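You operate a simulated robot arm through the tools that you are given. There is no shell and no other tool.

You run a simulated two-armed robot. Do the job below in one go: nothing can be reset, and whatever is moved stays where it is left.

JOB
Shut the drying drawer. Take the blue card box from the second shelf from the bottom of the slim bookcase and put it on the top of the wash bench. Fetch the small grey lamp and set it on the red extension ring. Put the numbered black ring on the top of the long bench away on the riser of the wash bench. Pick up the old brass lens from the top of the long bench with one hand, pass it to the other hand and put it on the high shelf of the camera table. Put the 0.2 grey shim from the top of the long bench on top of the white carton there and the 0.6 grey shim on the upper shelf of the cleaning table. Put the fisheye lens that says "3" from the top of the long bench on the middle shelf of the grey drawer counter and the fisheye lens that says "1" on top of the black card box there. Put the lettered lens marked "E" from the top of the long bench on the top of the low wooden stand and the lettered lens that says "T" on the high shelf of the camera table. Do these in any order. Set down upright: blue card box, small grey lamp, old brass lens, fisheye lens, lettered lens.

It is judged by the outcome, as a careful person would: the job done as asked, and still so three seconds after it is handed in. It fails if anything else is knocked over, pushed out of place, dropped, spilled or broken.

ROBOT AND FRAMES
Two 7-joint arms with two-finger parallel grippers on one trunk, on a base that drives. Base frame: it is fixed to the floor where the robot stands at the start and does not move with it; the origin is under the middle of the robot, x ahead of it, y to its left, z up. Readings come in m, degrees, newtons and seconds.
The left shoulder is at the start at [0.08, 0.131, 0.947], the right one opposite. With the tool pointing down near the work surface each hand reaches from about 0.1 to 0.78 m from the robot's upright axis, wherever it stands, measured 20 degrees to its own side. Places, roughly: black card box (12x10x8 cm) [-3.7, -0.5, 0.8]; blue card box (10x10x12 cm) [-2.9, 1.8, 0.5]; drying drawer [0.6, 0.1, 0.6]; fisheye lens [-3.5, -0.75, 0.75]; grey shim [-3.5, 0, 0.75]; high shelf of the camera table (15x94 cm) [-1.12, -0.82, 1.26]; lettered lens [-4, -1.5, 0.75]; middle shelf of the grey drawer counter [-0.7, 0.9, 0.5]; numbered black ring [-3.5, 0.5, 0.75]; old brass lens (7x7x10 cm) [-3.4, 0, 0.9]; red extension ring [-3.5, 0.25, 0.75]; riser of the wash bench (56x14 cm) [0.7, 0.44, 0.9]; small grey lamp (6x4x7 cm) [-3.1, 0.5, 0.8]; top of the low wooden stand (20x22 cm) [-2.14, -3.94, 0.64]; top of the wash bench [1.1, 0.3, 0.8]; upper shelf of the cleaning table (83x13 cm) [-0.08, -1.16, 1.24]; white carton [-3.5, 0.25, 0.75]. Payload 1.57 kg a hand.
The TCP of each hand is the grasp point between the finger pads, 0.03 m short of the fingertips. In the tool frame z runs along the fingers and y along their closing line. Largest opening 0.11 m; finger width 0.024, thickness 0.012; the body of the gripper, 0.048 by 0.112 m, starts 0.078 m behind the TCP.
Orientation is that of the tool frame in the base frame, as a unit quaternion [w, x, y, z]. With the fingers straight down and closing along the base's y, the tool's x points along the base's -x, its y along +y and its z along -z.

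CONTROLS
- The arms move only by the tool drive_tool. It takes "left_rows", "right_rows" or both (then of equal length, played together; a hand with none holds still); each is a list that holds one entry, the list of rows, each a list of 7 numbers: the shift along the base's x, y, z in m, then the turn, a rotation vector about the base's x, y, z in rad, then the closure in counts, from 0 (fully open) to 255 (shut). In form: [[[tx, ty, tz, ax, ay, az, grip], ...]]. A call has 1 to 20 rows; each row is the pose to reach, as a shift and turn from the pose commanded when the call began. Each row takes 0.2 s and may step no farther than 0.05 m and 8.6 degrees from the row before; otherwise, or with a gripper value out of range, the whole call is refused. Where a pose cannot be reached the arm comes as near as it can. A force on the tool above 40 N (or 10 N above the force at the start of the call, whichever is more), or a blocked arm, ends the call early, and 0.2 s more pass. Each finger travels about 0.108 m/s and halts on what it meets, pressing with about 25 N; the grip force reading is that of the motor and also rises with nothing between the fingers. The clock runs only during rows and for 0.2 s after the last one: add rows that repeat a pose to give the fingers time. It gives the time, the measured TCP pose, the force on the tool (base axes), the opening and the grip force at its end, in the units of the frame above (readings bear some noise), with the torque about the TCP (base axes, N m) and any sound that the robot's microphone picked up, and new pictures: "show" is both (left out), scene, wrist or none (wrist: the cameras of the hands that moved).
- Cameras (640 x 400 px; columns grow to the right, rows downward): "scene" is now at [-0.0372, 0.0288, 1.4303]; the picture's right is [0.23, -0.97, 0.00], its down [-0.55, -0.13, -0.82] and it looks along [0.80, 0.19, -0.57] (base axes); focal length 214 px, centre (320, 200). "left" rides on the left gripper at [0.07, -0.016, -0.141] in its tool frame; the picture's right is [0.23, 0.97, 0.00], its down [-0.86, 0.20, -0.48] and it looks along [-0.47, 0.11, 0.88] (tool axes); focal length 222 px, centre (320, 200). "right" rides on the right gripper at [0.07, 0.016, -0.141] in its tool frame; the picture's right is [-0.23, 0.97, 0.00], its down [-0.86, -0.20, -0.48] and it looks along [-0.47, -0.11, 0.88] (tool axes); focal length 222 px, centre (320, 200). There is no depth. A picture from a camera that has moved, and an enlarged one, comes with that camera's place and axes in the base frame and with its lens. The place of the scene camera against the robot may be out by one fixed shift of up to 0.025 m in any direction.
- drive_base(legs): drives the robot by 1 to 6 legs, each [ahead, left, turn to the left] in m, m and degrees, along the robot's own axes; the way and the turn of a leg run together, so that a leg with both is an arc; at most 1.5 m and 180 degrees a leg. The arms and the cameras ride along, it lands a little off, and it stops where it bumps. It gives what a move gives, and a new picture of the scene camera.
- head_to(pan, tilt): turns the head with the scene camera to pan (to the left, within 109 degrees either way) and tilt (down, from -29 to 69), counted from straight ahead of the robot. It gives what a move gives, and a new picture of the scene camera.
- zoom(camera, box): a new picture of the part [left, top, right, bottom] of that camera's present view, enlarged. The clock stands still meanwhile.
- finish_job(): hands the job in; it is judged then, once.

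Places have to be worked out from the pictures, the camera data and where the tool is seen. Open the grippers and draw the arms clear of the work before you hand the job in, unless the task says otherwise.

The tools are called after "Emit:" as a command line: name --argument value ..., lists and objects as JSON in quotes. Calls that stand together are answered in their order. drive_tool: Moves the arms, as the interface text tells. Its arguments: {"type":"object","properties":{"left_rows":{"type":"array","items":{"type":"array","items":{"type":"array","items":{"type":"number"}}}},"right_rows":{"type":"array","items":{"type":"array","items":{"type":"array","items":{"type":"number"}}}},"show":{"type":"string","enum":["both","scene","wrist","none"]}},"required":[]} The other tools are called the same way: drive_base (legs) drives the base; head_to (pan, tilt) turns the head that bears the scene camera; zoom (camera, box) takes an enlarged picture of a part of a camera's view; finish_job () hands the job in.

At the start:

```text
clock: 0.0
left_ee_pos: [0.4328, 0.2733, 1.3902]
left_tcp_rot: [0.0, 0.0, 1.0, 0.0]
left_contact_force: [-0.6, 0.0, -0.2]
left_moment: [-0.01, -0.03, -0.01]
left_opening: 0.11
left_gripper_force: 0.1
right_ee_pos: [0.562, -0.0968, 1.0002]
right_tcp_rot: [-0.001, -0.001, 1.0, 0.0]
right_contact_force: [0.0, 0.3, 0.8]
right_moment: [0.0, -0.02, 0.02]
right_opening: 0.1099
right_gripper_force: 0.1
robot x, y, heading: [0.0003, 0.0018, -0.1]
head pan, tilt: [13.5, 34.8]
```

scene: 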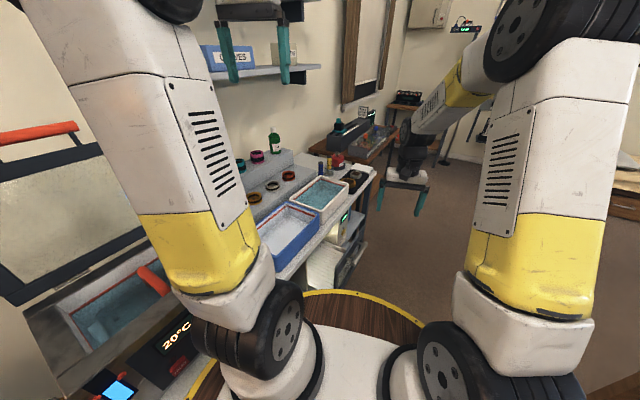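
right: 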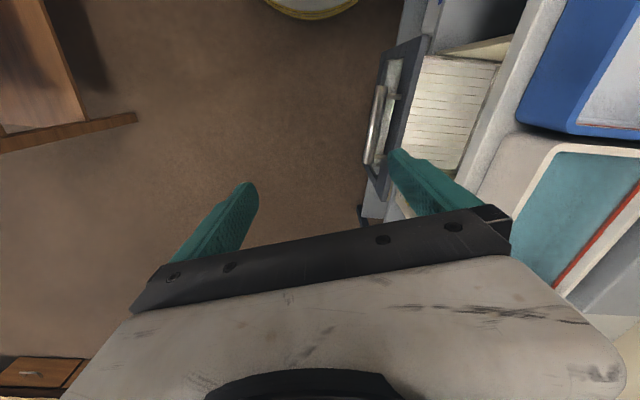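
left: 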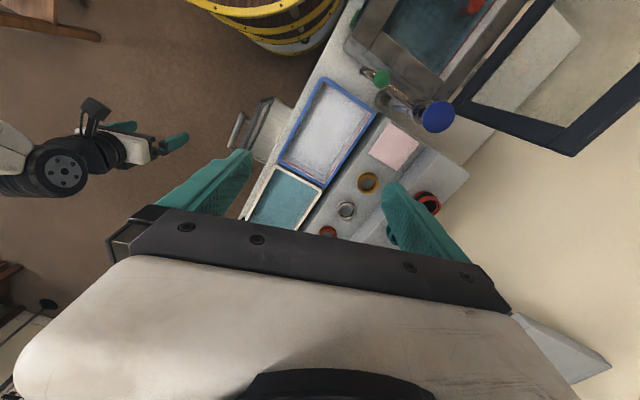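

The wash bench lies ahead with an open drawer below it. I look around first with the head to map the surroundings.

Emit:
head_to --pan 0 --tilt 50

Emit:
head_to --pan 60 --tilt 25

Emit:
head_to --pan 105 --tilt 20

Emit:
head_to --pan -60 --tilt 20

Emit:
head_to --pan -105 --tilt 20

```text
clock: 0.8
left_ee_pos: [0.4328, 0.272, 1.3899]
left_tcp_rot: [-0.001, 0.0, 1.0, 0.0]
left_contact_force: [1.3, -0.1, -0.1]
left_moment: [0.03, 0.01, 0.02]
left_opening: 0.1101
left_gripper_force: 0.1
right_ee_pos: [0.562, -0.0975, 0.9989]
right_tcp_rot: [0.001, 0.001, 1.0, 0.0]
right_contact_force: [-0.3, -0.1, 0.2]
right_moment: [0.0, 0.03, 0.01]
right_opening: 0.1102
right_gripper_force: 0.0
robot x, y, heading: [0.0017, 0.0001, 0.1]
head pan, tilt: [0.0, 50.0]
camera scene: at [-0.0459, 0.0083, 1.4082], right [0.0, -1.0, 0.0], down [-0.77, 0.0, -0.64], along [0.64, 0.0, -0.77], focal length 214 px, centre (320, 200)
```

scene: 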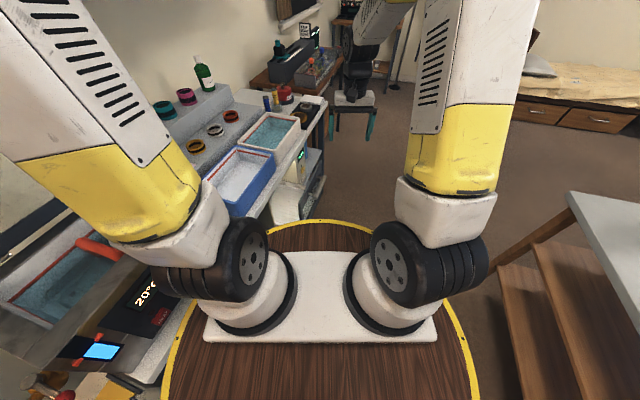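

```text
clock: 2.1
left_ee_pos: [0.4336, 0.2736, 1.3898]
left_tcp_rot: [0.001, 0.0, 1.0, 0.0]
left_contact_force: [0.0, 0.0, -0.3]
left_moment: [0.01, 0.04, -0.01]
left_opening: 0.1102
left_gripper_force: 0.0
right_ee_pos: [0.5607, -0.0982, 0.9987]
right_tcp_rot: [0.0, 0.0, 1.0, 0.001]
right_contact_force: [-0.5, 0.3, -0.1]
right_moment: [0.04, 0.04, 0.01]
right_opening: 0.11
right_gripper_force: 0.0
robot x, y, heading: [-0.0008, 0.003, 0.1]
head pan, tilt: [60.0, 25.0]
camera scene: at [-0.0768, 0.088, 1.4457], right [0.87, -0.5, 0.0], down [-0.21, -0.37, -0.91], along [0.45, 0.78, -0.42], focal length 214 px, centre (320, 200)
```

scene: 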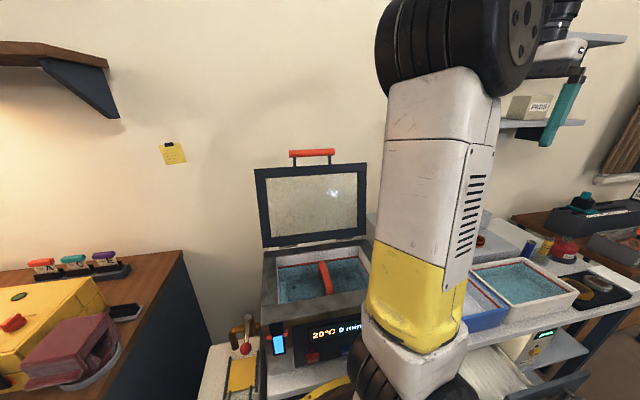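

```text
clock: 3.2
left_ee_pos: [0.4329, 0.2733, 1.3892]
left_tcp_rot: [0.0, 0.0, 1.0, 0.0]
left_contact_force: [-0.3, -0.4, -0.6]
left_moment: [0.03, 0.0, 0.0]
left_opening: 0.1101
left_gripper_force: 0.0
right_ee_pos: [0.5611, -0.0976, 0.9996]
right_tcp_rot: [0.0, 0.001, 1.0, -0.001]
right_contact_force: [0.0, 0.0, 0.1]
right_moment: [-0.01, 0.02, -0.01]
right_opening: 0.1101
right_gripper_force: 0.1
robot x, y, heading: [0.0016, -0.0009, 0.1]
head pan, tilt: [105.0, 20.0]
camera scene: at [-0.147, 0.0982, 1.4538], right [0.97, 0.26, 0.0], down [0.09, -0.33, -0.94], along [-0.24, 0.91, -0.34], focal length 214 px, centre (320, 200)
```

scene: 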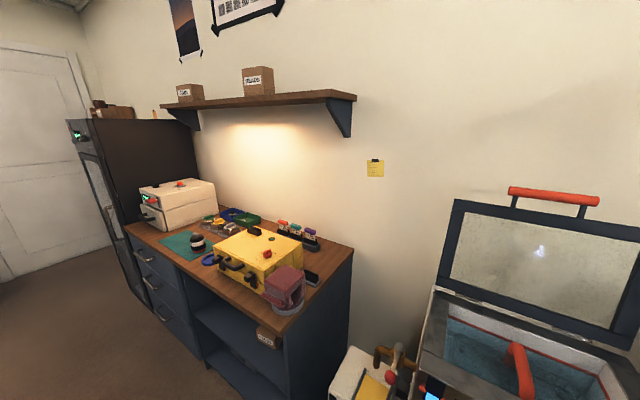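

```text
clock: 5.7
left_ee_pos: [0.4326, 0.2725, 1.3889]
left_tcp_rot: [0.0, 0.0, 1.0, 0.0]
left_contact_force: [0.1, 0.6, -0.1]
left_moment: [-0.02, -0.01, 0.03]
left_opening: 0.11
left_gripper_force: 0.1
right_ee_pos: [0.5621, -0.0983, 0.9993]
right_tcp_rot: [0.0, 0.0, 1.0, 0.0]
right_contact_force: [-0.3, -0.3, -0.5]
right_moment: [0.0, 0.0, -0.01]
right_opening: 0.1099
right_gripper_force: 0.0
robot x, y, heading: [-0.0014, 0.0001, -0.1]
head pan, tilt: [-60.0, 20.0]
camera scene: at [-0.0764, -0.0724, 1.4538], right [-0.87, -0.5, 0.0], down [-0.17, 0.3, -0.94], along [0.47, -0.81, -0.34], focal length 214 px, centre (320, 200)
```

scene: 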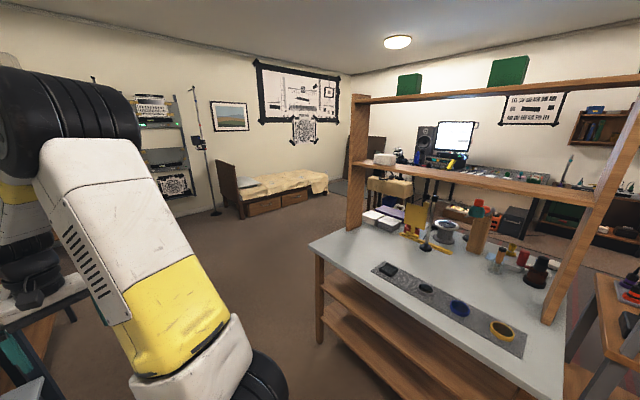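

```text
clock: 6.8
left_ee_pos: [0.4333, 0.2721, 1.3904]
left_tcp_rot: [0.0, 0.0, 1.0, 0.0]
left_contact_force: [-0.9, -0.3, 0.0]
left_moment: [0.0, 0.03, 0.02]
left_opening: 0.11
left_gripper_force: 0.0
right_ee_pos: [0.5615, -0.0981, 1.0005]
right_tcp_rot: [0.0, -0.001, 1.0, 0.0]
right_contact_force: [-0.3, 0.7, -0.5]
right_moment: [0.0, 0.02, 0.0]
right_opening: 0.1098
right_gripper_force: 0.0
robot x, y, heading: [-0.0002, 0.0005, 0.2]
head pan, tilt: [-105.0, 20.0]
camera scene: at [-0.147, -0.0817, 1.4538], right [-0.97, 0.26, 0.0], down [0.09, 0.33, -0.94], along [-0.24, -0.91, -0.34], focal length 214 px, centre (320, 200)
```

scene: 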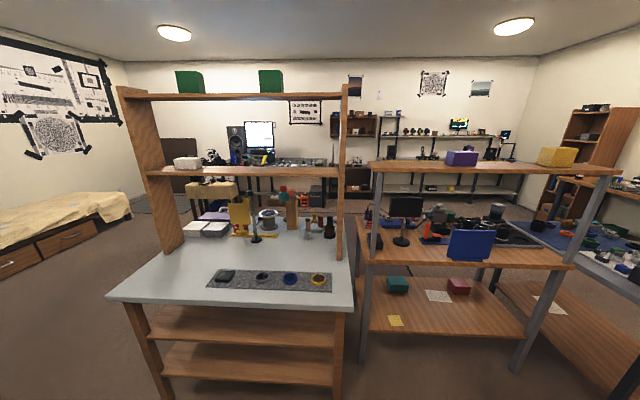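

The wrist view shows the open drawer with its face toward -y just ahead of the robot. I zoom in on it and look ahead with the head.

Emit:
zoom --camera "right" --box '[320, 0, 640, 200]'

Emit:
zoom --camera "left" --box '[160, 0, 480, 260]'

Emit:
head_to --pan 0 --tilt 35

```text
2.00 times, centred on (480, 100) of right
camera zoom: at [0.4922, -0.0829, 1.1408], right [0.23, 0.97, 0.0], down [0.86, -0.2, 0.48], along [0.47, -0.11, -0.88], focal length 444 px, centre (0, 400)
```

zoom: 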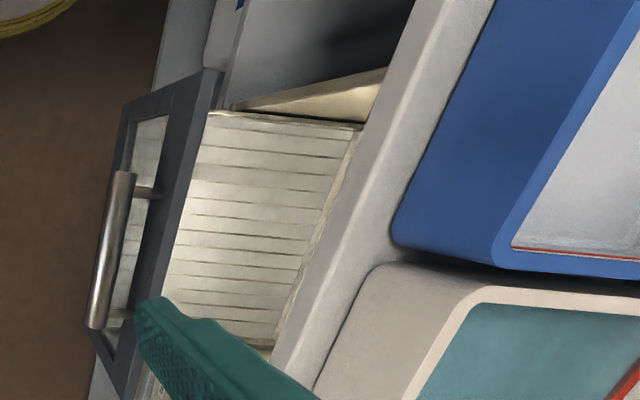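

```text
1.54 times, centred on (320, 130) of left
camera zoom: at [0.3629, 0.2563, 1.531], right [-0.23, 0.97, 0.0], down [0.86, 0.2, 0.48], along [0.47, 0.11, -0.88], focal length 342 px, centre (320, 308)
```

zoom: 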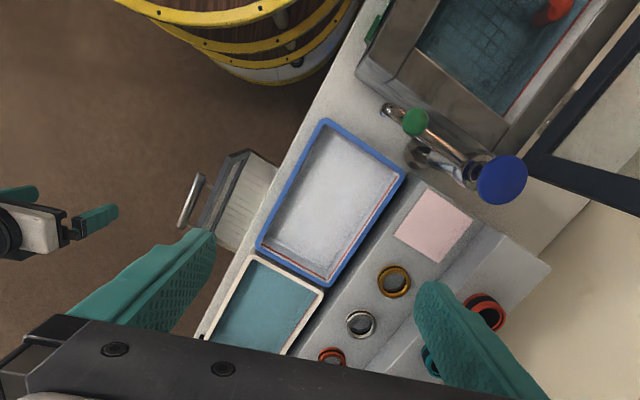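

```text
clock: 8.7
left_ee_pos: [0.4326, 0.2727, 1.3893]
left_tcp_rot: [0.0, 0.001, 1.0, 0.001]
left_contact_force: [-0.1, -0.4, -0.1]
left_moment: [-0.01, -0.05, 0.02]
left_opening: 0.1103
left_gripper_force: 0.0
right_ee_pos: [0.562, -0.0974, 1.0011]
right_tcp_rot: [0.0, 0.0, 1.0, -0.001]
right_contact_force: [-0.3, 0.8, 0.6]
right_moment: [0.03, -0.03, 0.01]
right_opening: 0.1101
right_gripper_force: 0.1
robot x, y, heading: [-0.0001, 0.0003, -0.1]
head pan, tilt: [0.0, 35.0]
camera scene: at [-0.0349, 0.0082, 1.4299], right [0.0, -1.0, 0.0], down [-0.57, 0.0, -0.82], along [0.82, 0.0, -0.57], focal length 214 px, centre (320, 200)
```

scene: 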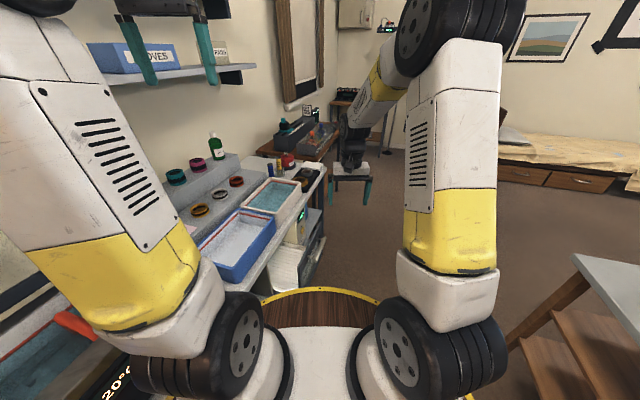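

The drawer's handle bar is about at (0.63, 0.02, 0.57), the face turned roughly 17° so it closes along about (0.3, 0.95). I bring the right fist down in front of the handle, tilted forward.

Emit:
drive_tool --right_rows '[[[0.005, -0.005, -0.042, 0.116, -0.037, 0, 255], [0.01, -0.01, -0.084, 0.232, -0.073, 0, 255], [0.015, -0.01, -0.126, 0.348, -0.11, 0, 255], [0.02, -0.01, -0.168, 0.464, -0.146, 0, 255], [0.025, -0.01, -0.21, 0.58, -0.183, 0, 255], [0.03, -0.01, -0.252, 0.58, -0.183, 0, 255], [0.035, -0.01, -0.294, 0.58, -0.183, 0, 255], [0.04, -0.01, -0.336, 0.58, -0.183, 0, 255], [0.045, -0.01, -0.378, 0.58, -0.183, 0, 255], [0.05, -0.01, -0.415, 0.58, -0.183, 0, 255]]]'

```text
clock: 10.9
left_ee_pos: [0.4332, 0.2723, 1.3898]
left_tcp_rot: [0.0, 0.001, 1.0, 0.0]
left_contact_force: [-0.1, -0.1, 0.6]
left_moment: [-0.01, 0.01, -0.01]
left_opening: 0.1099
left_gripper_force: 0.0
right_ee_pos: [0.6122, -0.1078, 0.5838]
right_tcp_rot: [0.09, 0.0, 0.954, 0.285]
right_contact_force: [0.0, -0.8, 0.9]
right_moment: [-0.02, -0.03, -0.01]
right_opening: 0.0001
right_gripper_force: 21.1
robot x, y, heading: [0.0019, 0.0021, -0.2]
head pan, tilt: [0.0, 35.0]
camera scene: at [-0.0351, 0.0082, 1.4299], right [0.0, -1.0, 0.0], down [-0.57, 0.0, -0.82], along [0.82, 0.0, -0.57], focal length 214 px, centre (320, 200)
camera right: at [0.5182, -0.1687, 0.6964], right [0.17, 0.8, 0.57], down [0.77, -0.47, 0.43], along [0.62, 0.36, -0.7], focal length 222 px, centre (320, 200)
```

scene: 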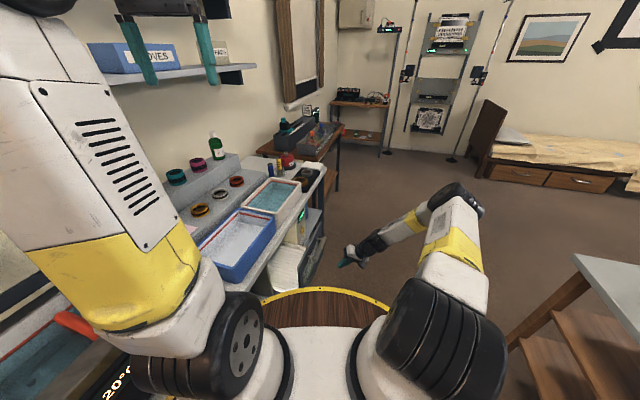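
right: 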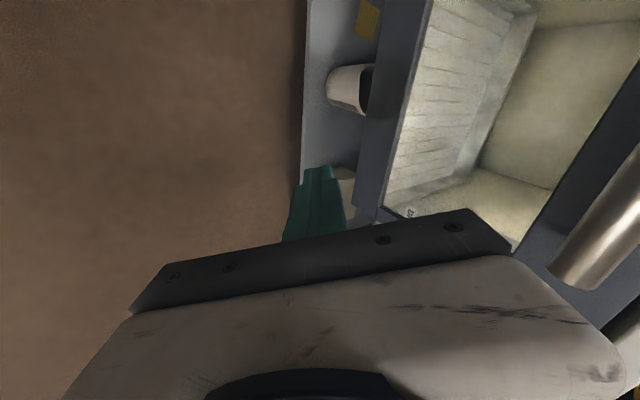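

The new wrist view shows the handle sits higher, near z≈0.705, on the top rail. I raise the fist, tilt it further forward and look before pushing.

Emit:
drive_tool --right_rows '[[[-0.003, 0, 0.034, 0.104, -0.033, 0, 255], [-0.006, 0, 0.068, 0.208, -0.065, 0, 255], [-0.009, 0, 0.102, 0.312, -0.098, 0, 255], [-0.012, 0, 0.134, 0.415, -0.131, 0, 255]]]'

```text
clock: 11.9
left_ee_pos: [0.433, 0.2726, 1.3892]
left_tcp_rot: [0.0, 0.0, 1.0, 0.0]
left_contact_force: [-0.3, 0.1, 0.3]
left_moment: [-0.03, 0.04, 0.0]
left_opening: 0.11
left_gripper_force: 0.0
right_ee_pos: [0.5993, -0.1078, 0.7182]
right_tcp_rot: [0.151, 0.0, 0.867, 0.476]
right_contact_force: [-0.2, 0.5, 0.4]
right_moment: [0.0, 0.0, -0.04]
right_opening: 0.0
right_gripper_force: 21.9
robot x, y, heading: [0.0017, -0.0022, 0.0]
head pan, tilt: [0.0, 35.0]
camera scene: at [-0.0347, 0.0083, 1.4299], right [0.0, -1.0, 0.0], down [-0.57, 0.0, -0.82], along [0.82, 0.0, -0.57], focal length 214 px, centre (320, 200)
camera right: at [0.4939, -0.206, 0.7844], right [0.08, 0.5, 0.86], down [0.72, -0.63, 0.3], along [0.69, 0.6, -0.41], focal length 222 px, centre (320, 200)
```

scene: 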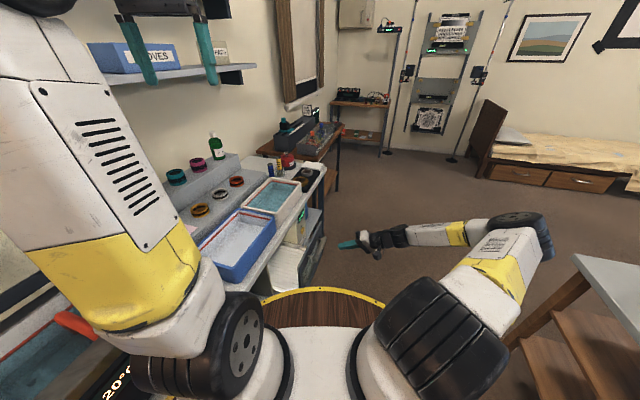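
right: 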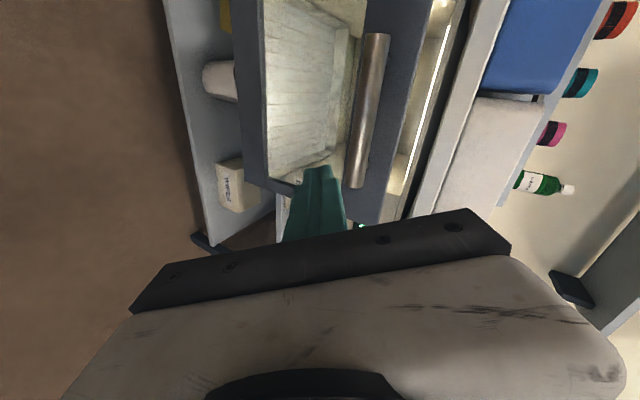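

The handle is confirmed centred near (0.60, 0.00, 0.707), and my fingertip is level with it. I push along the closing direction.

Emit:
drive_tool --right_rows '[[[-0.03, 0.0, 0.0, 0, 0, 0, 255], [-0.02, 0.03, 0.002, 0, 0, 0, 255], [-0.012, 0.055, 0.002, 0, 0, 0, 255], [-0.006, 0.075, 0.002, 0, 0, 0, 255], [0.0, 0.095, 0.002, 0, 0, 0, 255], [0.006, 0.115, 0.002, 0, 0, 0, 255], [0.012, 0.135, 0.002, 0, 0, 0, 255], [0.018, 0.155, 0.002, 0, 0, 0, 255]]]'

```text
clock: 13.7
left_ee_pos: [0.432, 0.2736, 1.3893]
left_tcp_rot: [0.0, 0.0, 1.0, 0.0]
left_contact_force: [0.0, -0.7, 0.5]
left_moment: [0.0, -0.03, 0.04]
left_opening: 0.1103
left_gripper_force: 0.1
right_ee_pos: [0.6172, 0.0483, 0.7204]
right_tcp_rot: [0.15, 0.0, 0.867, 0.475]
right_contact_force: [-0.6, -0.3, 0.6]
right_moment: [0.02, -0.01, 0.01]
right_opening: 0.0
right_gripper_force: 21.1
robot x, y, heading: [0.0027, -0.0019, -0.0]
head pan, tilt: [0.0, 35.0]
camera scene: at [-0.0349, 0.008, 1.4299], right [0.0, -1.0, 0.0], down [-0.57, 0.0, -0.82], along [0.82, 0.0, -0.57], focal length 214 px, centre (320, 200)
camera right: at [0.5121, -0.0511, 0.7868], right [0.08, 0.5, 0.86], down [0.72, -0.63, 0.3], along [0.69, 0.6, -0.41], focal length 222 px, centre (320, 200)
```

scene: 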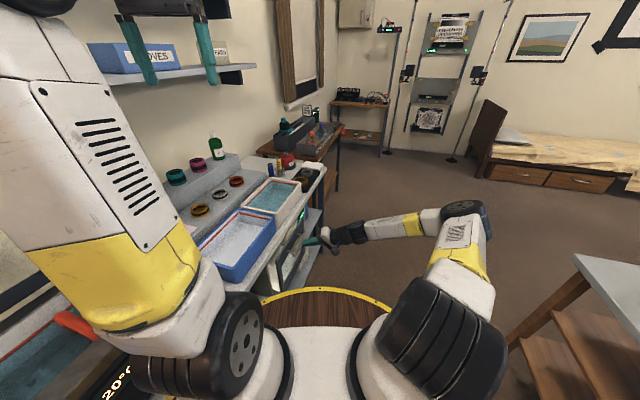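
right: 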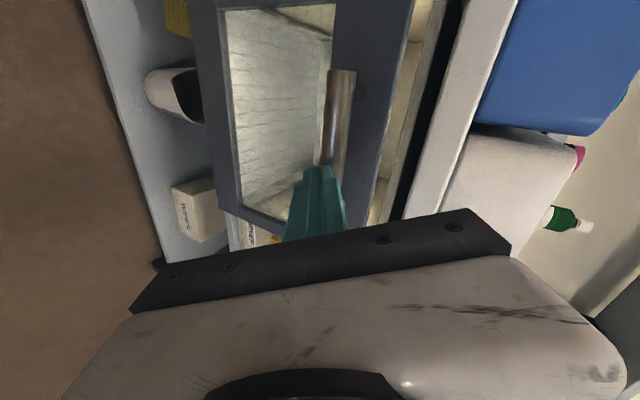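

The drawer is moving in smoothly. I keep pushing until it stops.

Emit:
drive_tool --right_rows '[[[0.006, 0.02, 0.0, 0, 0, 0, 255], [0.012, 0.04, 0.0, 0, 0, 0, 255], [0.018, 0.06, 0.0, 0, 0, 0, 255], [0.024, 0.08, 0.0, 0, 0, 0, 255], [0.03, 0.1, 0.0, 0, 0, 0, 255]]]'

```text
clock: 14.4
left_ee_pos: [0.434, 0.2719, 1.3903]
left_tcp_rot: [0.0, 0.0, 1.0, 0.0]
left_contact_force: [0.3, -0.3, -1.0]
left_moment: [0.02, 0.0, 0.02]
left_opening: 0.11
left_gripper_force: 0.0
right_ee_pos: [0.6315, 0.0923, 0.7213]
right_tcp_rot: [0.149, -0.001, 0.867, 0.475]
right_contact_force: [-4.4, -5.5, 4.2]
right_moment: [0.1, -0.03, 0.04]
right_opening: 0.0001
right_gripper_force: 21.7
robot x, y, heading: [-0.0029, 0.0016, -0.2]
head pan, tilt: [0.0, 35.0]
stopped in row 3 (right hand): the force on the tool passed its limit at 65 N (the readings are from after the stop); the commanded pose is now the measured one
camera scene: at [-0.0353, 0.0079, 1.4299], right [0.0, -1.0, 0.0], down [-0.57, 0.0, -0.82], along [0.82, 0.0, -0.57], focal length 214 px, centre (320, 200)
camera right: at [0.5261, -0.0059, 0.7872], right [0.08, 0.5, 0.86], down [0.72, -0.62, 0.3], along [0.69, 0.6, -0.41], focal length 222 px, centre (320, 200)
```

scene: 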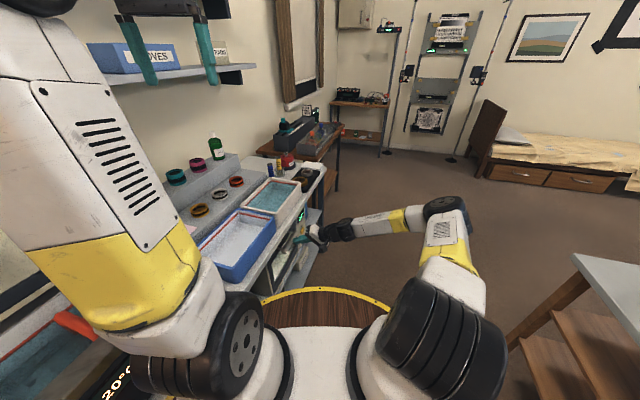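
right: 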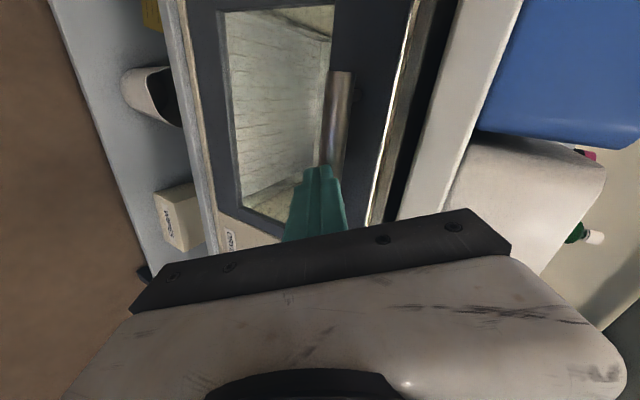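

The force jumped and the drawer front now lies flush in its housing. I press lightly once more to be sure it's fully home, then back off.

Emit:
drive_tool --right_rows '[[[0.001, 0.004, 0, 0, 0, 0, 255], [0.002, 0.008, 0, 0, 0, 0, 255], [0.003, 0.012, 0, 0, 0, 0, 255]]]' --show "wrist"

```text
clock: 14.8
left_ee_pos: [0.4339, 0.2724, 1.3903]
left_tcp_rot: [0.0, 0.0, 1.0, -0.001]
left_contact_force: [0.4, 0.8, -0.7]
left_moment: [0.01, -0.05, 0.01]
left_opening: 0.11
left_gripper_force: 0.0
right_ee_pos: [0.6314, 0.0927, 0.7207]
right_tcp_rot: [0.148, 0.0, 0.867, 0.476]
right_contact_force: [-7.8, -9.2, 9.6]
right_moment: [0.19, -0.09, 0.11]
right_opening: 0.0
right_gripper_force: 21.5
robot x, y, heading: [0.0017, -0.0012, -0.4]
head pan, tilt: [0.0, 35.0]
stopped in row 2 (right hand): the force on the tool passed its limit at 48 N (the readings are from after the stop); the commanded pose is now the measured one
camera right: at [0.5263, -0.0059, 0.7873], right [0.08, 0.5, 0.86], down [0.72, -0.62, 0.3], along [0.69, 0.6, -0.41], focal length 222 px, centre (320, 200)
```

right: 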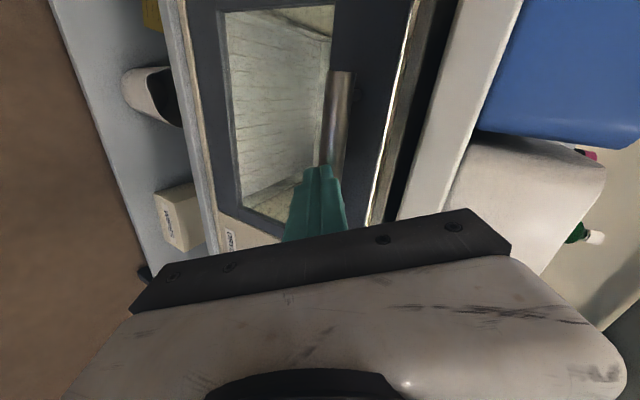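

The drawer is firmly shut (the hand doesn't advance and the front is flush). I back the right hand off, straighten it and bring both hands into a travel pose.

Emit:
drive_tool --right_rows '[[[-0.012, -0.04, 0.0, 0, 0, 0, 255], [-0.024, -0.08, 0.0, 0, 0, 0, 200], [-0.036, -0.12, 0.0, 0, 0, 0, 100], [-0.05, -0.16, 0.02, -0.132, 0.042, 0, 0], [-0.06, -0.195, 0.05, -0.264, 0.083, 0, 0], [-0.08, -0.22, 0.085, -0.396, 0.125, 0, 0], [-0.1, -0.24, 0.125, -0.528, 0.167, 0, 0], [-0.12, -0.26, 0.165, -0.66, 0.208, 0, 0], [-0.14, -0.28, 0.205, -0.792, 0.25, 0, 0], [-0.16, -0.3, 0.245, -0.924, 0.291, 0, 0], [-0.18, -0.32, 0.285, -0.995, 0.314, 0, 0], [-0.2, -0.33, 0.325, -0.995, 0.314, 0, 0]]]' --left_rows '[[[0, 0, -0.03, 0, 0, 0, 0], [0, 0, -0.06, 0, 0, 0, 0], [0, 0, -0.09, 0, 0, 0, 0], [0, 0, -0.12, 0, 0, 0, 0], [0, 0, -0.15, 0, 0, 0, 0], [0, 0, -0.18, 0, 0, 0, 0], [0, 0, -0.21, 0, 0, 0, 0], [0, 0, -0.21, 0, 0, 0, 0], [0, 0, -0.21, 0, 0, 0, 0], [0, 0, -0.21, 0, 0, 0, 0], [0, 0, -0.21, 0, 0, 0, 0], [0, 0, -0.21, 0, 0, 0, 0]]]'

Emit:
head_to --pan 105 --tilt 45

Emit:
head_to --pan -105 --tilt 45

```text
clock: 17.4
left_ee_pos: [0.4346, 0.2716, 1.1807]
left_tcp_rot: [0.0, 0.0, 1.0, 0.0]
left_contact_force: [0.5, -0.1, -0.1]
left_moment: [0.02, 0.01, 0.0]
left_opening: 0.11
left_gripper_force: 0.1
right_ee_pos: [0.431, -0.2366, 1.0461]
right_tcp_rot: [-0.002, 0.001, 1.0, -0.001]
right_contact_force: [1.0, -0.7, -0.2]
right_moment: [0.0, 0.05, -0.02]
right_opening: 0.11
right_gripper_force: 0.1
robot x, y, heading: [-0.0023, -0.003, -0.0]
head pan, tilt: [0.0, 35.0]
camera scene: at [-0.0347, 0.008, 1.4299], right [0.0, -1.0, 0.0], down [-0.57, 0.0, -0.82], along [0.82, 0.0, -0.57], focal length 214 px, centre (320, 200)
camera right: at [0.3625, -0.2209, 1.1873], right [0.23, 0.97, 0.0], down [0.86, -0.2, 0.48], along [0.46, -0.11, -0.88], focal length 222 px, centre (320, 200)
camera left: at [0.3642, 0.256, 1.3209], right [-0.23, 0.97, 0.0], down [0.86, 0.2, 0.48], along [0.47, 0.11, -0.88], focal length 222 px, centre (320, 200)
```

scene: 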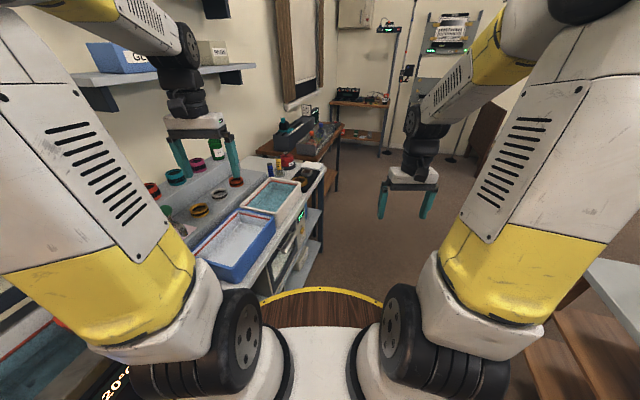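
right: 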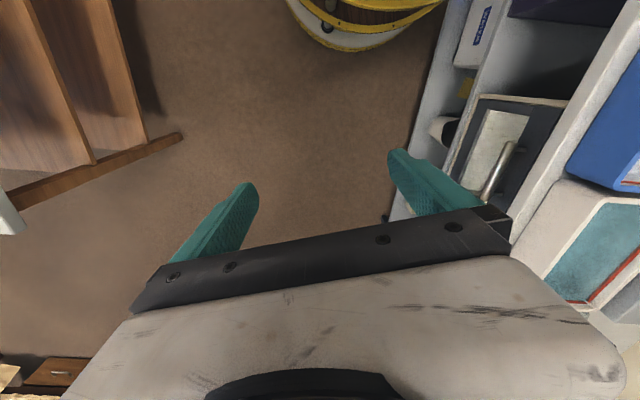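
left: 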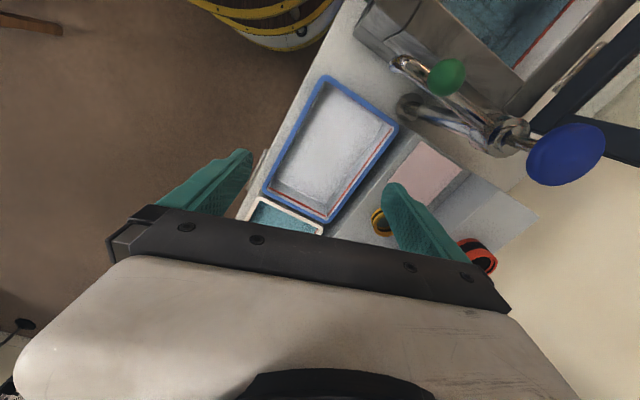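

```text
clock: 19.2
left_ee_pos: [0.435, 0.2718, 1.1808]
left_tcp_rot: [0.0, 0.001, 1.0, 0.0]
left_contact_force: [-0.2, 0.5, 0.5]
left_moment: [0.02, -0.03, 0.01]
left_opening: 0.1097
left_gripper_force: 0.1
right_ee_pos: [0.4314, -0.2363, 1.0449]
right_tcp_rot: [-0.002, 0.001, 1.0, -0.001]
right_contact_force: [-0.3, -0.5, -0.2]
right_moment: [-0.01, 0.02, 0.0]
right_opening: 0.1098
right_gripper_force: 0.1
robot x, y, heading: [-0.0008, 0.0003, -0.2]
head pan, tilt: [105.0, 45.0]
camera scene: at [-0.1441, 0.0868, 1.4151], right [0.97, 0.26, 0.0], down [0.18, -0.68, -0.71], along [-0.18, 0.68, -0.71], focal length 214 px, centre (320, 200)
```

scene: 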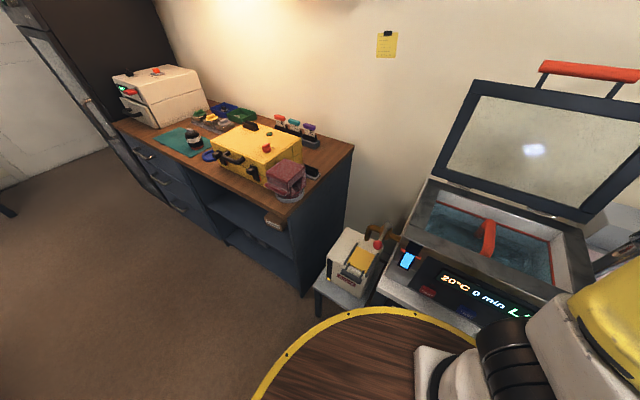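

```text
clock: 22.3
left_ee_pos: [0.4339, 0.2727, 1.1796]
left_tcp_rot: [0.0, 0.002, 1.0, 0.0]
left_contact_force: [-0.5, 0.1, 0.0]
left_moment: [0.03, 0.0, -0.05]
left_opening: 0.1099
left_gripper_force: 0.1
right_ee_pos: [0.431, -0.236, 1.0454]
right_tcp_rot: [-0.002, 0.001, 1.0, -0.001]
right_contact_force: [-0.5, 0.0, -0.2]
right_moment: [0.02, 0.02, -0.01]
right_opening: 0.1101
right_gripper_force: 0.1
robot x, y, heading: [-0.0046, 0.0024, -0.3]
head pan, tilt: [-105.0, 45.0]
camera scene: at [-0.1444, -0.0704, 1.4151], right [-0.97, 0.26, 0.0], down [0.18, 0.68, -0.71], along [-0.18, -0.68, -0.71], focal length 214 px, centre (320, 200)
```

scene: 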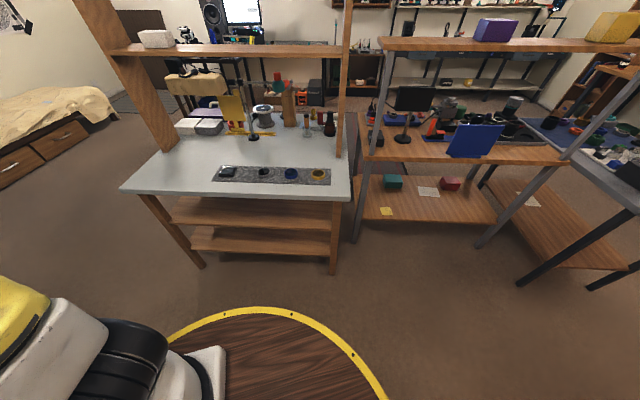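

The hands are clear. I turn the robot around on the spot (to the right) to look toward the long bench side of the room.

Emit:
drive_base --legs '[[0, 0, -90], [0, 0, -90]]'

Emit:
head_to --pan 0 --tilt 15

Emit:
head_to --pan 45 --tilt 20

Emit:
head_to --pan -45 --tilt 20

```text
clock: 30.3
left_ee_pos: [-0.4329, -0.2759, 1.1789]
left_tcp_rot: [0.0, 1.0, 0.003, 0.0]
left_contact_force: [0.8, -1.5, 0.1]
left_moment: [-0.02, 0.02, -0.01]
left_opening: 0.1102
left_gripper_force: 0.1
right_ee_pos: [-0.433, 0.2328, 1.0455]
right_tcp_rot: [0.0, 1.0, 0.002, 0.002]
right_contact_force: [0.4, 1.2, 0.3]
right_moment: [0.0, -0.02, 0.01]
right_opening: 0.1099
right_gripper_force: 0.0
robot x, y, heading: [-0.0051, -0.0001, -179.5]
head pan, tilt: [-105.0, 45.0]
camera scene: at [0.1771, 0.0872, 1.4151], right [0.97, -0.25, 0.0], down [-0.18, -0.68, -0.71], along [0.18, 0.68, -0.71], focal length 214 px, centre (320, 200)
```

scene: 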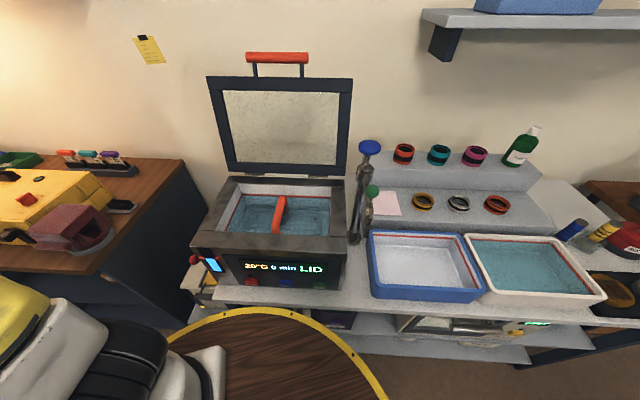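

```text
clock: 32.1
left_ee_pos: [-0.4323, -0.2757, 1.1793]
left_tcp_rot: [-0.001, 1.0, 0.003, 0.0]
left_contact_force: [0.2, 0.2, 0.0]
left_moment: [0.04, 0.01, 0.01]
left_opening: 0.11
left_gripper_force: 0.1
right_ee_pos: [-0.4333, 0.2328, 1.0459]
right_tcp_rot: [-0.001, 1.0, 0.002, 0.002]
right_contact_force: [0.5, 0.2, 1.4]
right_moment: [-0.01, -0.03, 0.0]
right_opening: 0.11
right_gripper_force: 0.1
robot x, y, heading: [-0.0013, -0.0024, -179.5]
head pan, tilt: [0.0, 15.0]
camera scene: at [0.063, 0.0082, 1.4619], right [0.0, 1.0, 0.0], down [0.26, 0.0, -0.97], along [-0.97, 0.0, -0.26], focal length 214 px, centre (320, 200)
```

scene: 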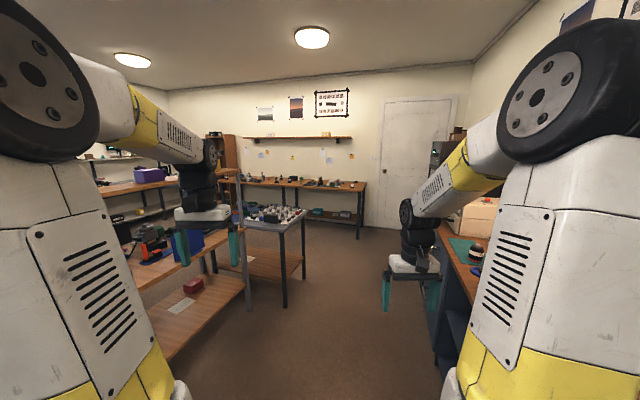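

```text
clock: 33.2
left_ee_pos: [-0.4332, -0.2751, 1.1802]
left_tcp_rot: [0.0, 1.0, 0.002, 0.0]
left_contact_force: [0.5, -0.4, 0.0]
left_moment: [0.02, 0.01, 0.03]
left_opening: 0.1097
left_gripper_force: 0.1
right_ee_pos: [-0.4338, 0.2318, 1.0452]
right_tcp_rot: [-0.001, 1.0, 0.003, 0.002]
right_contact_force: [0.0, 0.4, -0.6]
right_moment: [0.0, 0.01, -0.02]
right_opening: 0.1103
right_gripper_force: 0.0
robot x, y, heading: [-0.0004, -0.0031, -179.6]
head pan, tilt: [45.0, 20.0]
camera scene: at [0.0908, -0.0575, 1.4538], right [-0.71, 0.7, 0.0], down [0.24, 0.24, -0.94], along [-0.66, -0.67, -0.34], focal length 214 px, centre (320, 200)
```

scene: 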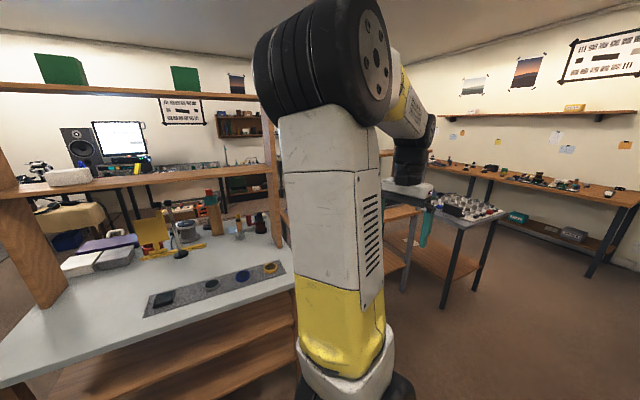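

```text
clock: 34.9
left_ee_pos: [-0.4332, -0.2755, 1.1796]
left_tcp_rot: [0.0, 1.0, 0.002, 0.0]
left_contact_force: [0.6, -0.1, 0.7]
left_moment: [0.01, -0.01, -0.03]
left_opening: 0.11
left_gripper_force: 0.0
right_ee_pos: [-0.4342, 0.2332, 1.0452]
right_tcp_rot: [0.0, 1.0, 0.003, 0.001]
right_contact_force: [-0.2, -0.1, 0.6]
right_moment: [0.0, -0.02, -0.03]
right_opening: 0.1098
right_gripper_force: 0.0
robot x, y, heading: [-0.002, -0.0055, -179.6]
head pan, tilt: [-45.0, 20.0]
camera scene: at [0.0902, 0.0741, 1.4538], right [0.7, 0.71, 0.0], down [0.24, -0.24, -0.94], along [-0.67, 0.66, -0.34], focal length 214 px, centre (320, 200)
```

scene: 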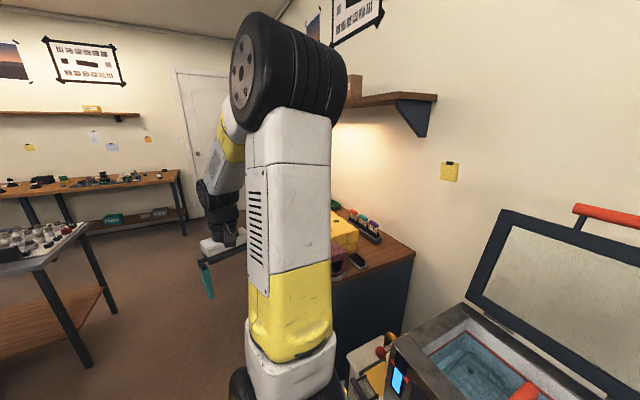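

The long bench is along the far wall, with the room turned about -17.5° against my frame. I turn to face it squarely, shift slightly away from the grey counter, and drive toward it.

Emit:
drive_base --legs '[[0, 0, -17.9], [0, 0.15, 0], [1.2, 0, 0], [1.0, 0, 0]]'

Emit:
head_to --pan 0 --tilt 35

Emit:
head_to --pan 40 --tilt 25

Emit:
head_to --pan -60 --tilt 25

```text
clock: 47.8
left_ee_pos: [-2.6419, 0.3992, 1.1797]
left_tcp_rot: [0.0, 0.988, -0.155, 0.0]
left_contact_force: [0.3, 0.5, -0.2]
left_moment: [0.02, 0.0, 0.01]
left_opening: 0.11
left_gripper_force: 0.0
right_ee_pos: [-2.485, 0.8817, 1.0444]
right_tcp_rot: [0.0, 0.988, -0.156, 0.001]
right_contact_force: [-0.1, 0.2, 0.8]
right_moment: [0.0, 0.01, 0.0]
right_opening: 0.1099
right_gripper_force: 0.1
robot x, y, heading: [-2.1448, 0.528, 162.1]
head pan, tilt: [-45.0, 20.0]
camera scene: at [-2.0386, 0.5735, 1.4538], right [0.89, 0.46, 0.0], down [0.16, -0.3, -0.94], along [-0.43, 0.84, -0.34], focal length 214 px, centre (320, 200)
```

scene: 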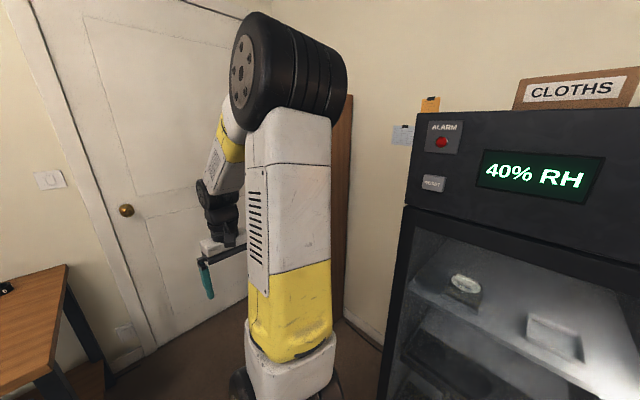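

```text
clock: 48.9
left_ee_pos: [-2.6436, 0.3986, 1.1804]
left_tcp_rot: [0.0, 0.988, -0.156, -0.001]
left_contact_force: [0.5, 0.1, 0.3]
left_moment: [0.01, 0.02, 0.01]
left_opening: 0.1099
left_gripper_force: 0.0
right_ee_pos: [-2.4847, 0.882, 1.0448]
right_tcp_rot: [-0.001, 0.988, -0.156, 0.001]
right_contact_force: [1.2, -0.2, -0.5]
right_moment: [0.01, 0.03, -0.02]
right_opening: 0.1101
right_gripper_force: 0.0
robot x, y, heading: [-2.1479, 0.5257, 162.2]
head pan, tilt: [0.0, 35.0]
camera scene: at [-2.08, 0.5178, 1.4299], right [0.31, 0.95, 0.0], down [0.55, -0.18, -0.82], along [-0.78, 0.25, -0.57], focal length 214 px, centre (320, 200)
```

scene: 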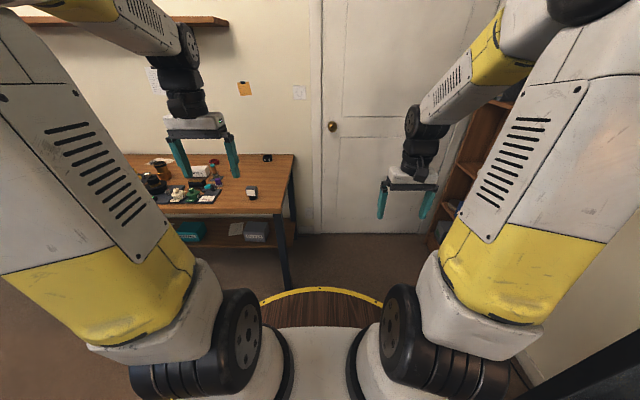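

```text
clock: 50.0
left_ee_pos: [-2.6423, 0.3981, 1.18]
left_tcp_rot: [0.0, 0.988, -0.155, 0.0]
left_contact_force: [0.8, -0.5, 0.3]
left_moment: [-0.01, 0.02, -0.02]
left_opening: 0.1101
left_gripper_force: 0.1
right_ee_pos: [-2.4854, 0.8823, 1.045]
right_tcp_rot: [-0.001, 0.988, -0.155, 0.003]
right_contact_force: [0.7, -0.5, -0.3]
right_moment: [-0.03, 0.03, -0.02]
right_opening: 0.1098
right_gripper_force: 0.0
robot x, y, heading: [-2.1471, 0.5277, 162.4]
head pan, tilt: [40.0, 25.0]
camera scene: at [-2.0816, 0.456, 1.4457], right [-0.38, 0.93, 0.0], down [0.39, 0.16, -0.91], along [-0.84, -0.34, -0.42], focal length 214 px, centre (320, 200)
```

scene: 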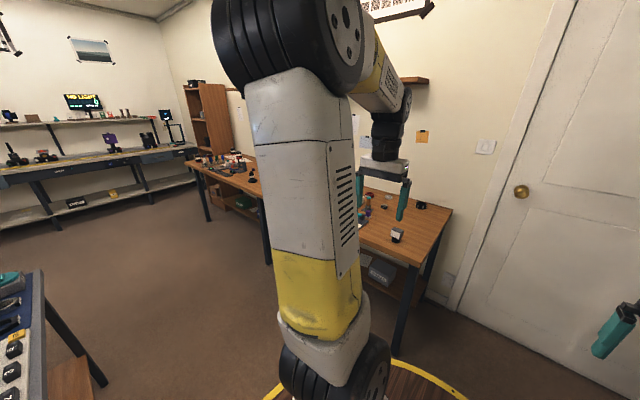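

```text
clock: 51.7
left_ee_pos: [-2.6427, 0.3985, 1.18]
left_tcp_rot: [0.0, 0.988, -0.154, -0.001]
left_contact_force: [-0.1, 0.4, 0.3]
left_moment: [0.03, -0.02, 0.04]
left_opening: 0.1101
left_gripper_force: 0.0
right_ee_pos: [-2.4861, 0.8817, 1.046]
right_tcp_rot: [0.0, 0.988, -0.156, 0.001]
right_contact_force: [0.9, 0.0, -0.6]
right_moment: [0.0, 0.0, 0.0]
right_opening: 0.1099
right_gripper_force: 0.1
robot x, y, heading: [-2.1472, 0.525, 162.2]
head pan, tilt: [-60.0, 25.0]
camera scene: at [-2.0156, 0.5807, 1.4457], right [0.98, 0.21, 0.0], down [0.09, -0.41, -0.91], along [-0.19, 0.89, -0.42], focal length 214 px, centre (320, 200)
```

scene: 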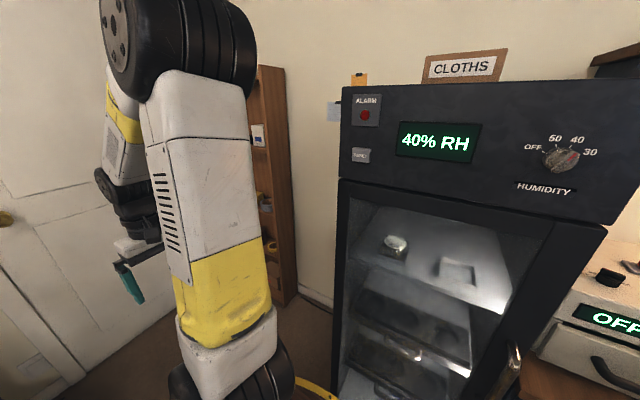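

I'm at (-2.15, 0.53) and slightly right of the bench's end. I drive closer to the bench and sidestep left to face its right half, then look down at it.

Emit:
drive_base --legs '[[0.27, 0, 0], [0, 0.55, 0]]'

Emit:
head_to --pan 0 --tilt 40

Emit:
head_to --pan 60 --tilt 30

Emit:
head_to --pan -50 --tilt 30

```text
clock: 56.4
left_ee_pos: [-3.0679, -0.0358, 1.1794]
left_tcp_rot: [0.0, 0.988, -0.154, 0.0]
left_contact_force: [-0.4, 0.8, 0.9]
left_moment: [0.02, 0.0, -0.02]
left_opening: 0.1101
left_gripper_force: 0.0
right_ee_pos: [-2.9105, 0.4483, 1.0458]
right_tcp_rot: [0.0, 0.988, -0.154, 0.002]
right_contact_force: [0.0, 0.0, 0.1]
right_moment: [0.02, 0.01, 0.03]
right_opening: 0.1102
right_gripper_force: 0.1
robot x, y, heading: [-2.569, 0.0932, 162.4]
head pan, tilt: [-60.0, 25.0]
camera scene: at [-2.4409, 0.1478, 1.4457], right [0.98, 0.21, 0.0], down [0.09, -0.41, -0.91], along [-0.19, 0.89, -0.42], focal length 214 px, centre (320, 200)
```

scene: 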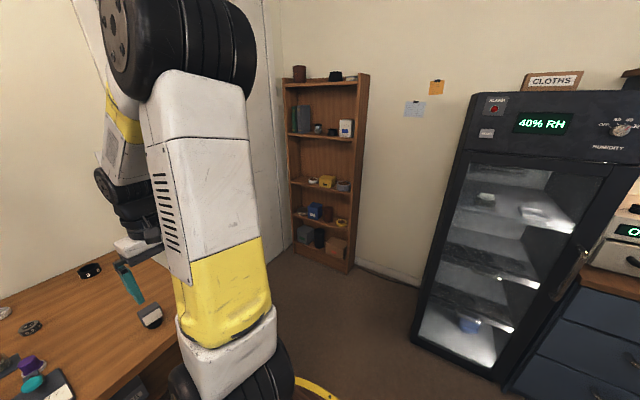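

```text
clock: 57.7
left_ee_pos: [-3.0679, -0.0362, 1.179]
left_tcp_rot: [0.0, 0.988, -0.154, -0.001]
left_contact_force: [-0.6, -0.4, 0.2]
left_moment: [-0.04, 0.01, 0.01]
left_opening: 0.1101
left_gripper_force: 0.1
right_ee_pos: [-2.9112, 0.4475, 1.0458]
right_tcp_rot: [-0.001, 0.988, -0.153, 0.001]
right_contact_force: [-0.1, -0.4, -0.1]
right_moment: [-0.02, -0.04, 0.0]
right_opening: 0.1098
right_gripper_force: 0.1
robot x, y, heading: [-2.5714, 0.0922, 162.5]
head pan, tilt: [0.0, 40.0]
camera scene: at [-2.5024, 0.0837, 1.4224], right [0.31, 0.95, 0.0], down [0.61, -0.2, -0.77], along [-0.73, 0.23, -0.64], focal length 214 px, centre (320, 200)
```

scene: 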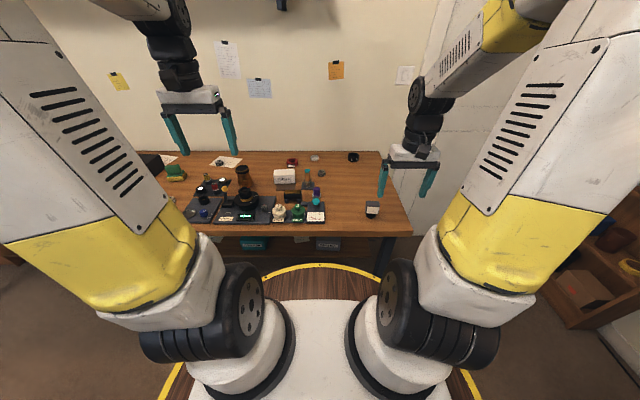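

```text
clock: 59.0
left_ee_pos: [-3.0676, -0.0358, 1.1799]
left_tcp_rot: [0.0, 0.988, -0.154, 0.0]
left_contact_force: [0.4, -1.0, -0.2]
left_moment: [0.0, 0.01, 0.0]
left_opening: 0.1101
left_gripper_force: 0.1
right_ee_pos: [-2.9101, 0.4478, 1.046]
right_tcp_rot: [-0.001, 0.988, -0.154, 0.002]
right_contact_force: [-0.4, 0.2, -0.3]
right_moment: [0.03, 0.02, -0.02]
right_opening: 0.1099
right_gripper_force: 0.0
robot x, y, heading: [-2.5677, 0.0911, 162.3]
head pan, tilt: [60.0, 30.0]
camera scene: at [-2.4884, -0.003, 1.4377], right [-0.67, 0.74, 0.0], down [0.37, 0.34, -0.87], along [-0.64, -0.58, -0.5], focal length 214 px, centre (320, 200)
```

scene: 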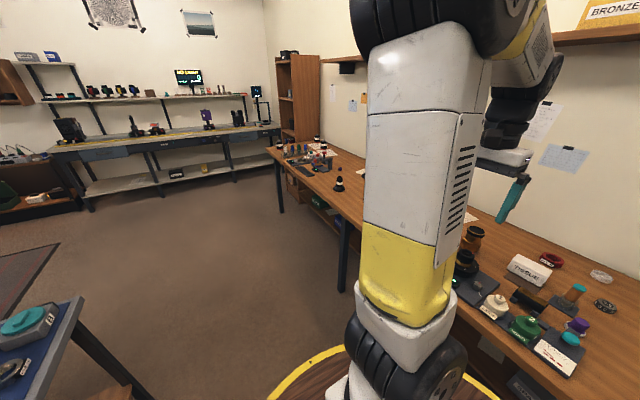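

```text
clock: 60.8
left_ee_pos: [-3.0675, -0.0357, 1.1794]
left_tcp_rot: [0.0, 0.988, -0.153, 0.0]
left_contact_force: [-0.5, 0.3, -0.2]
left_moment: [0.02, -0.01, -0.01]
left_opening: 0.1098
left_gripper_force: 0.1
right_ee_pos: [-2.911, 0.4475, 1.0461]
right_tcp_rot: [-0.001, 0.988, -0.154, 0.002]
right_contact_force: [0.6, -0.8, 0.0]
right_moment: [0.02, 0.0, 0.0]
right_opening: 0.1105
right_gripper_force: 0.0
robot x, y, heading: [-2.569, 0.0882, 162.5]
head pan, tilt: [-50.0, 30.0]
camera scene: at [-2.4557, 0.1415, 1.4377], right [0.93, 0.38, 0.0], down [0.19, -0.46, -0.87], along [-0.33, 0.8, -0.5], focal length 214 px, centre (320, 200)
```

scene: 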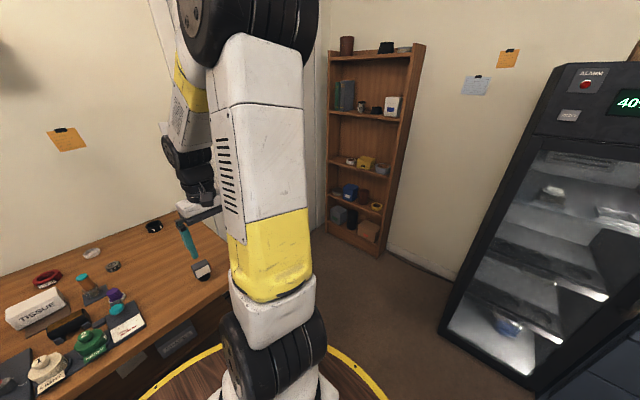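

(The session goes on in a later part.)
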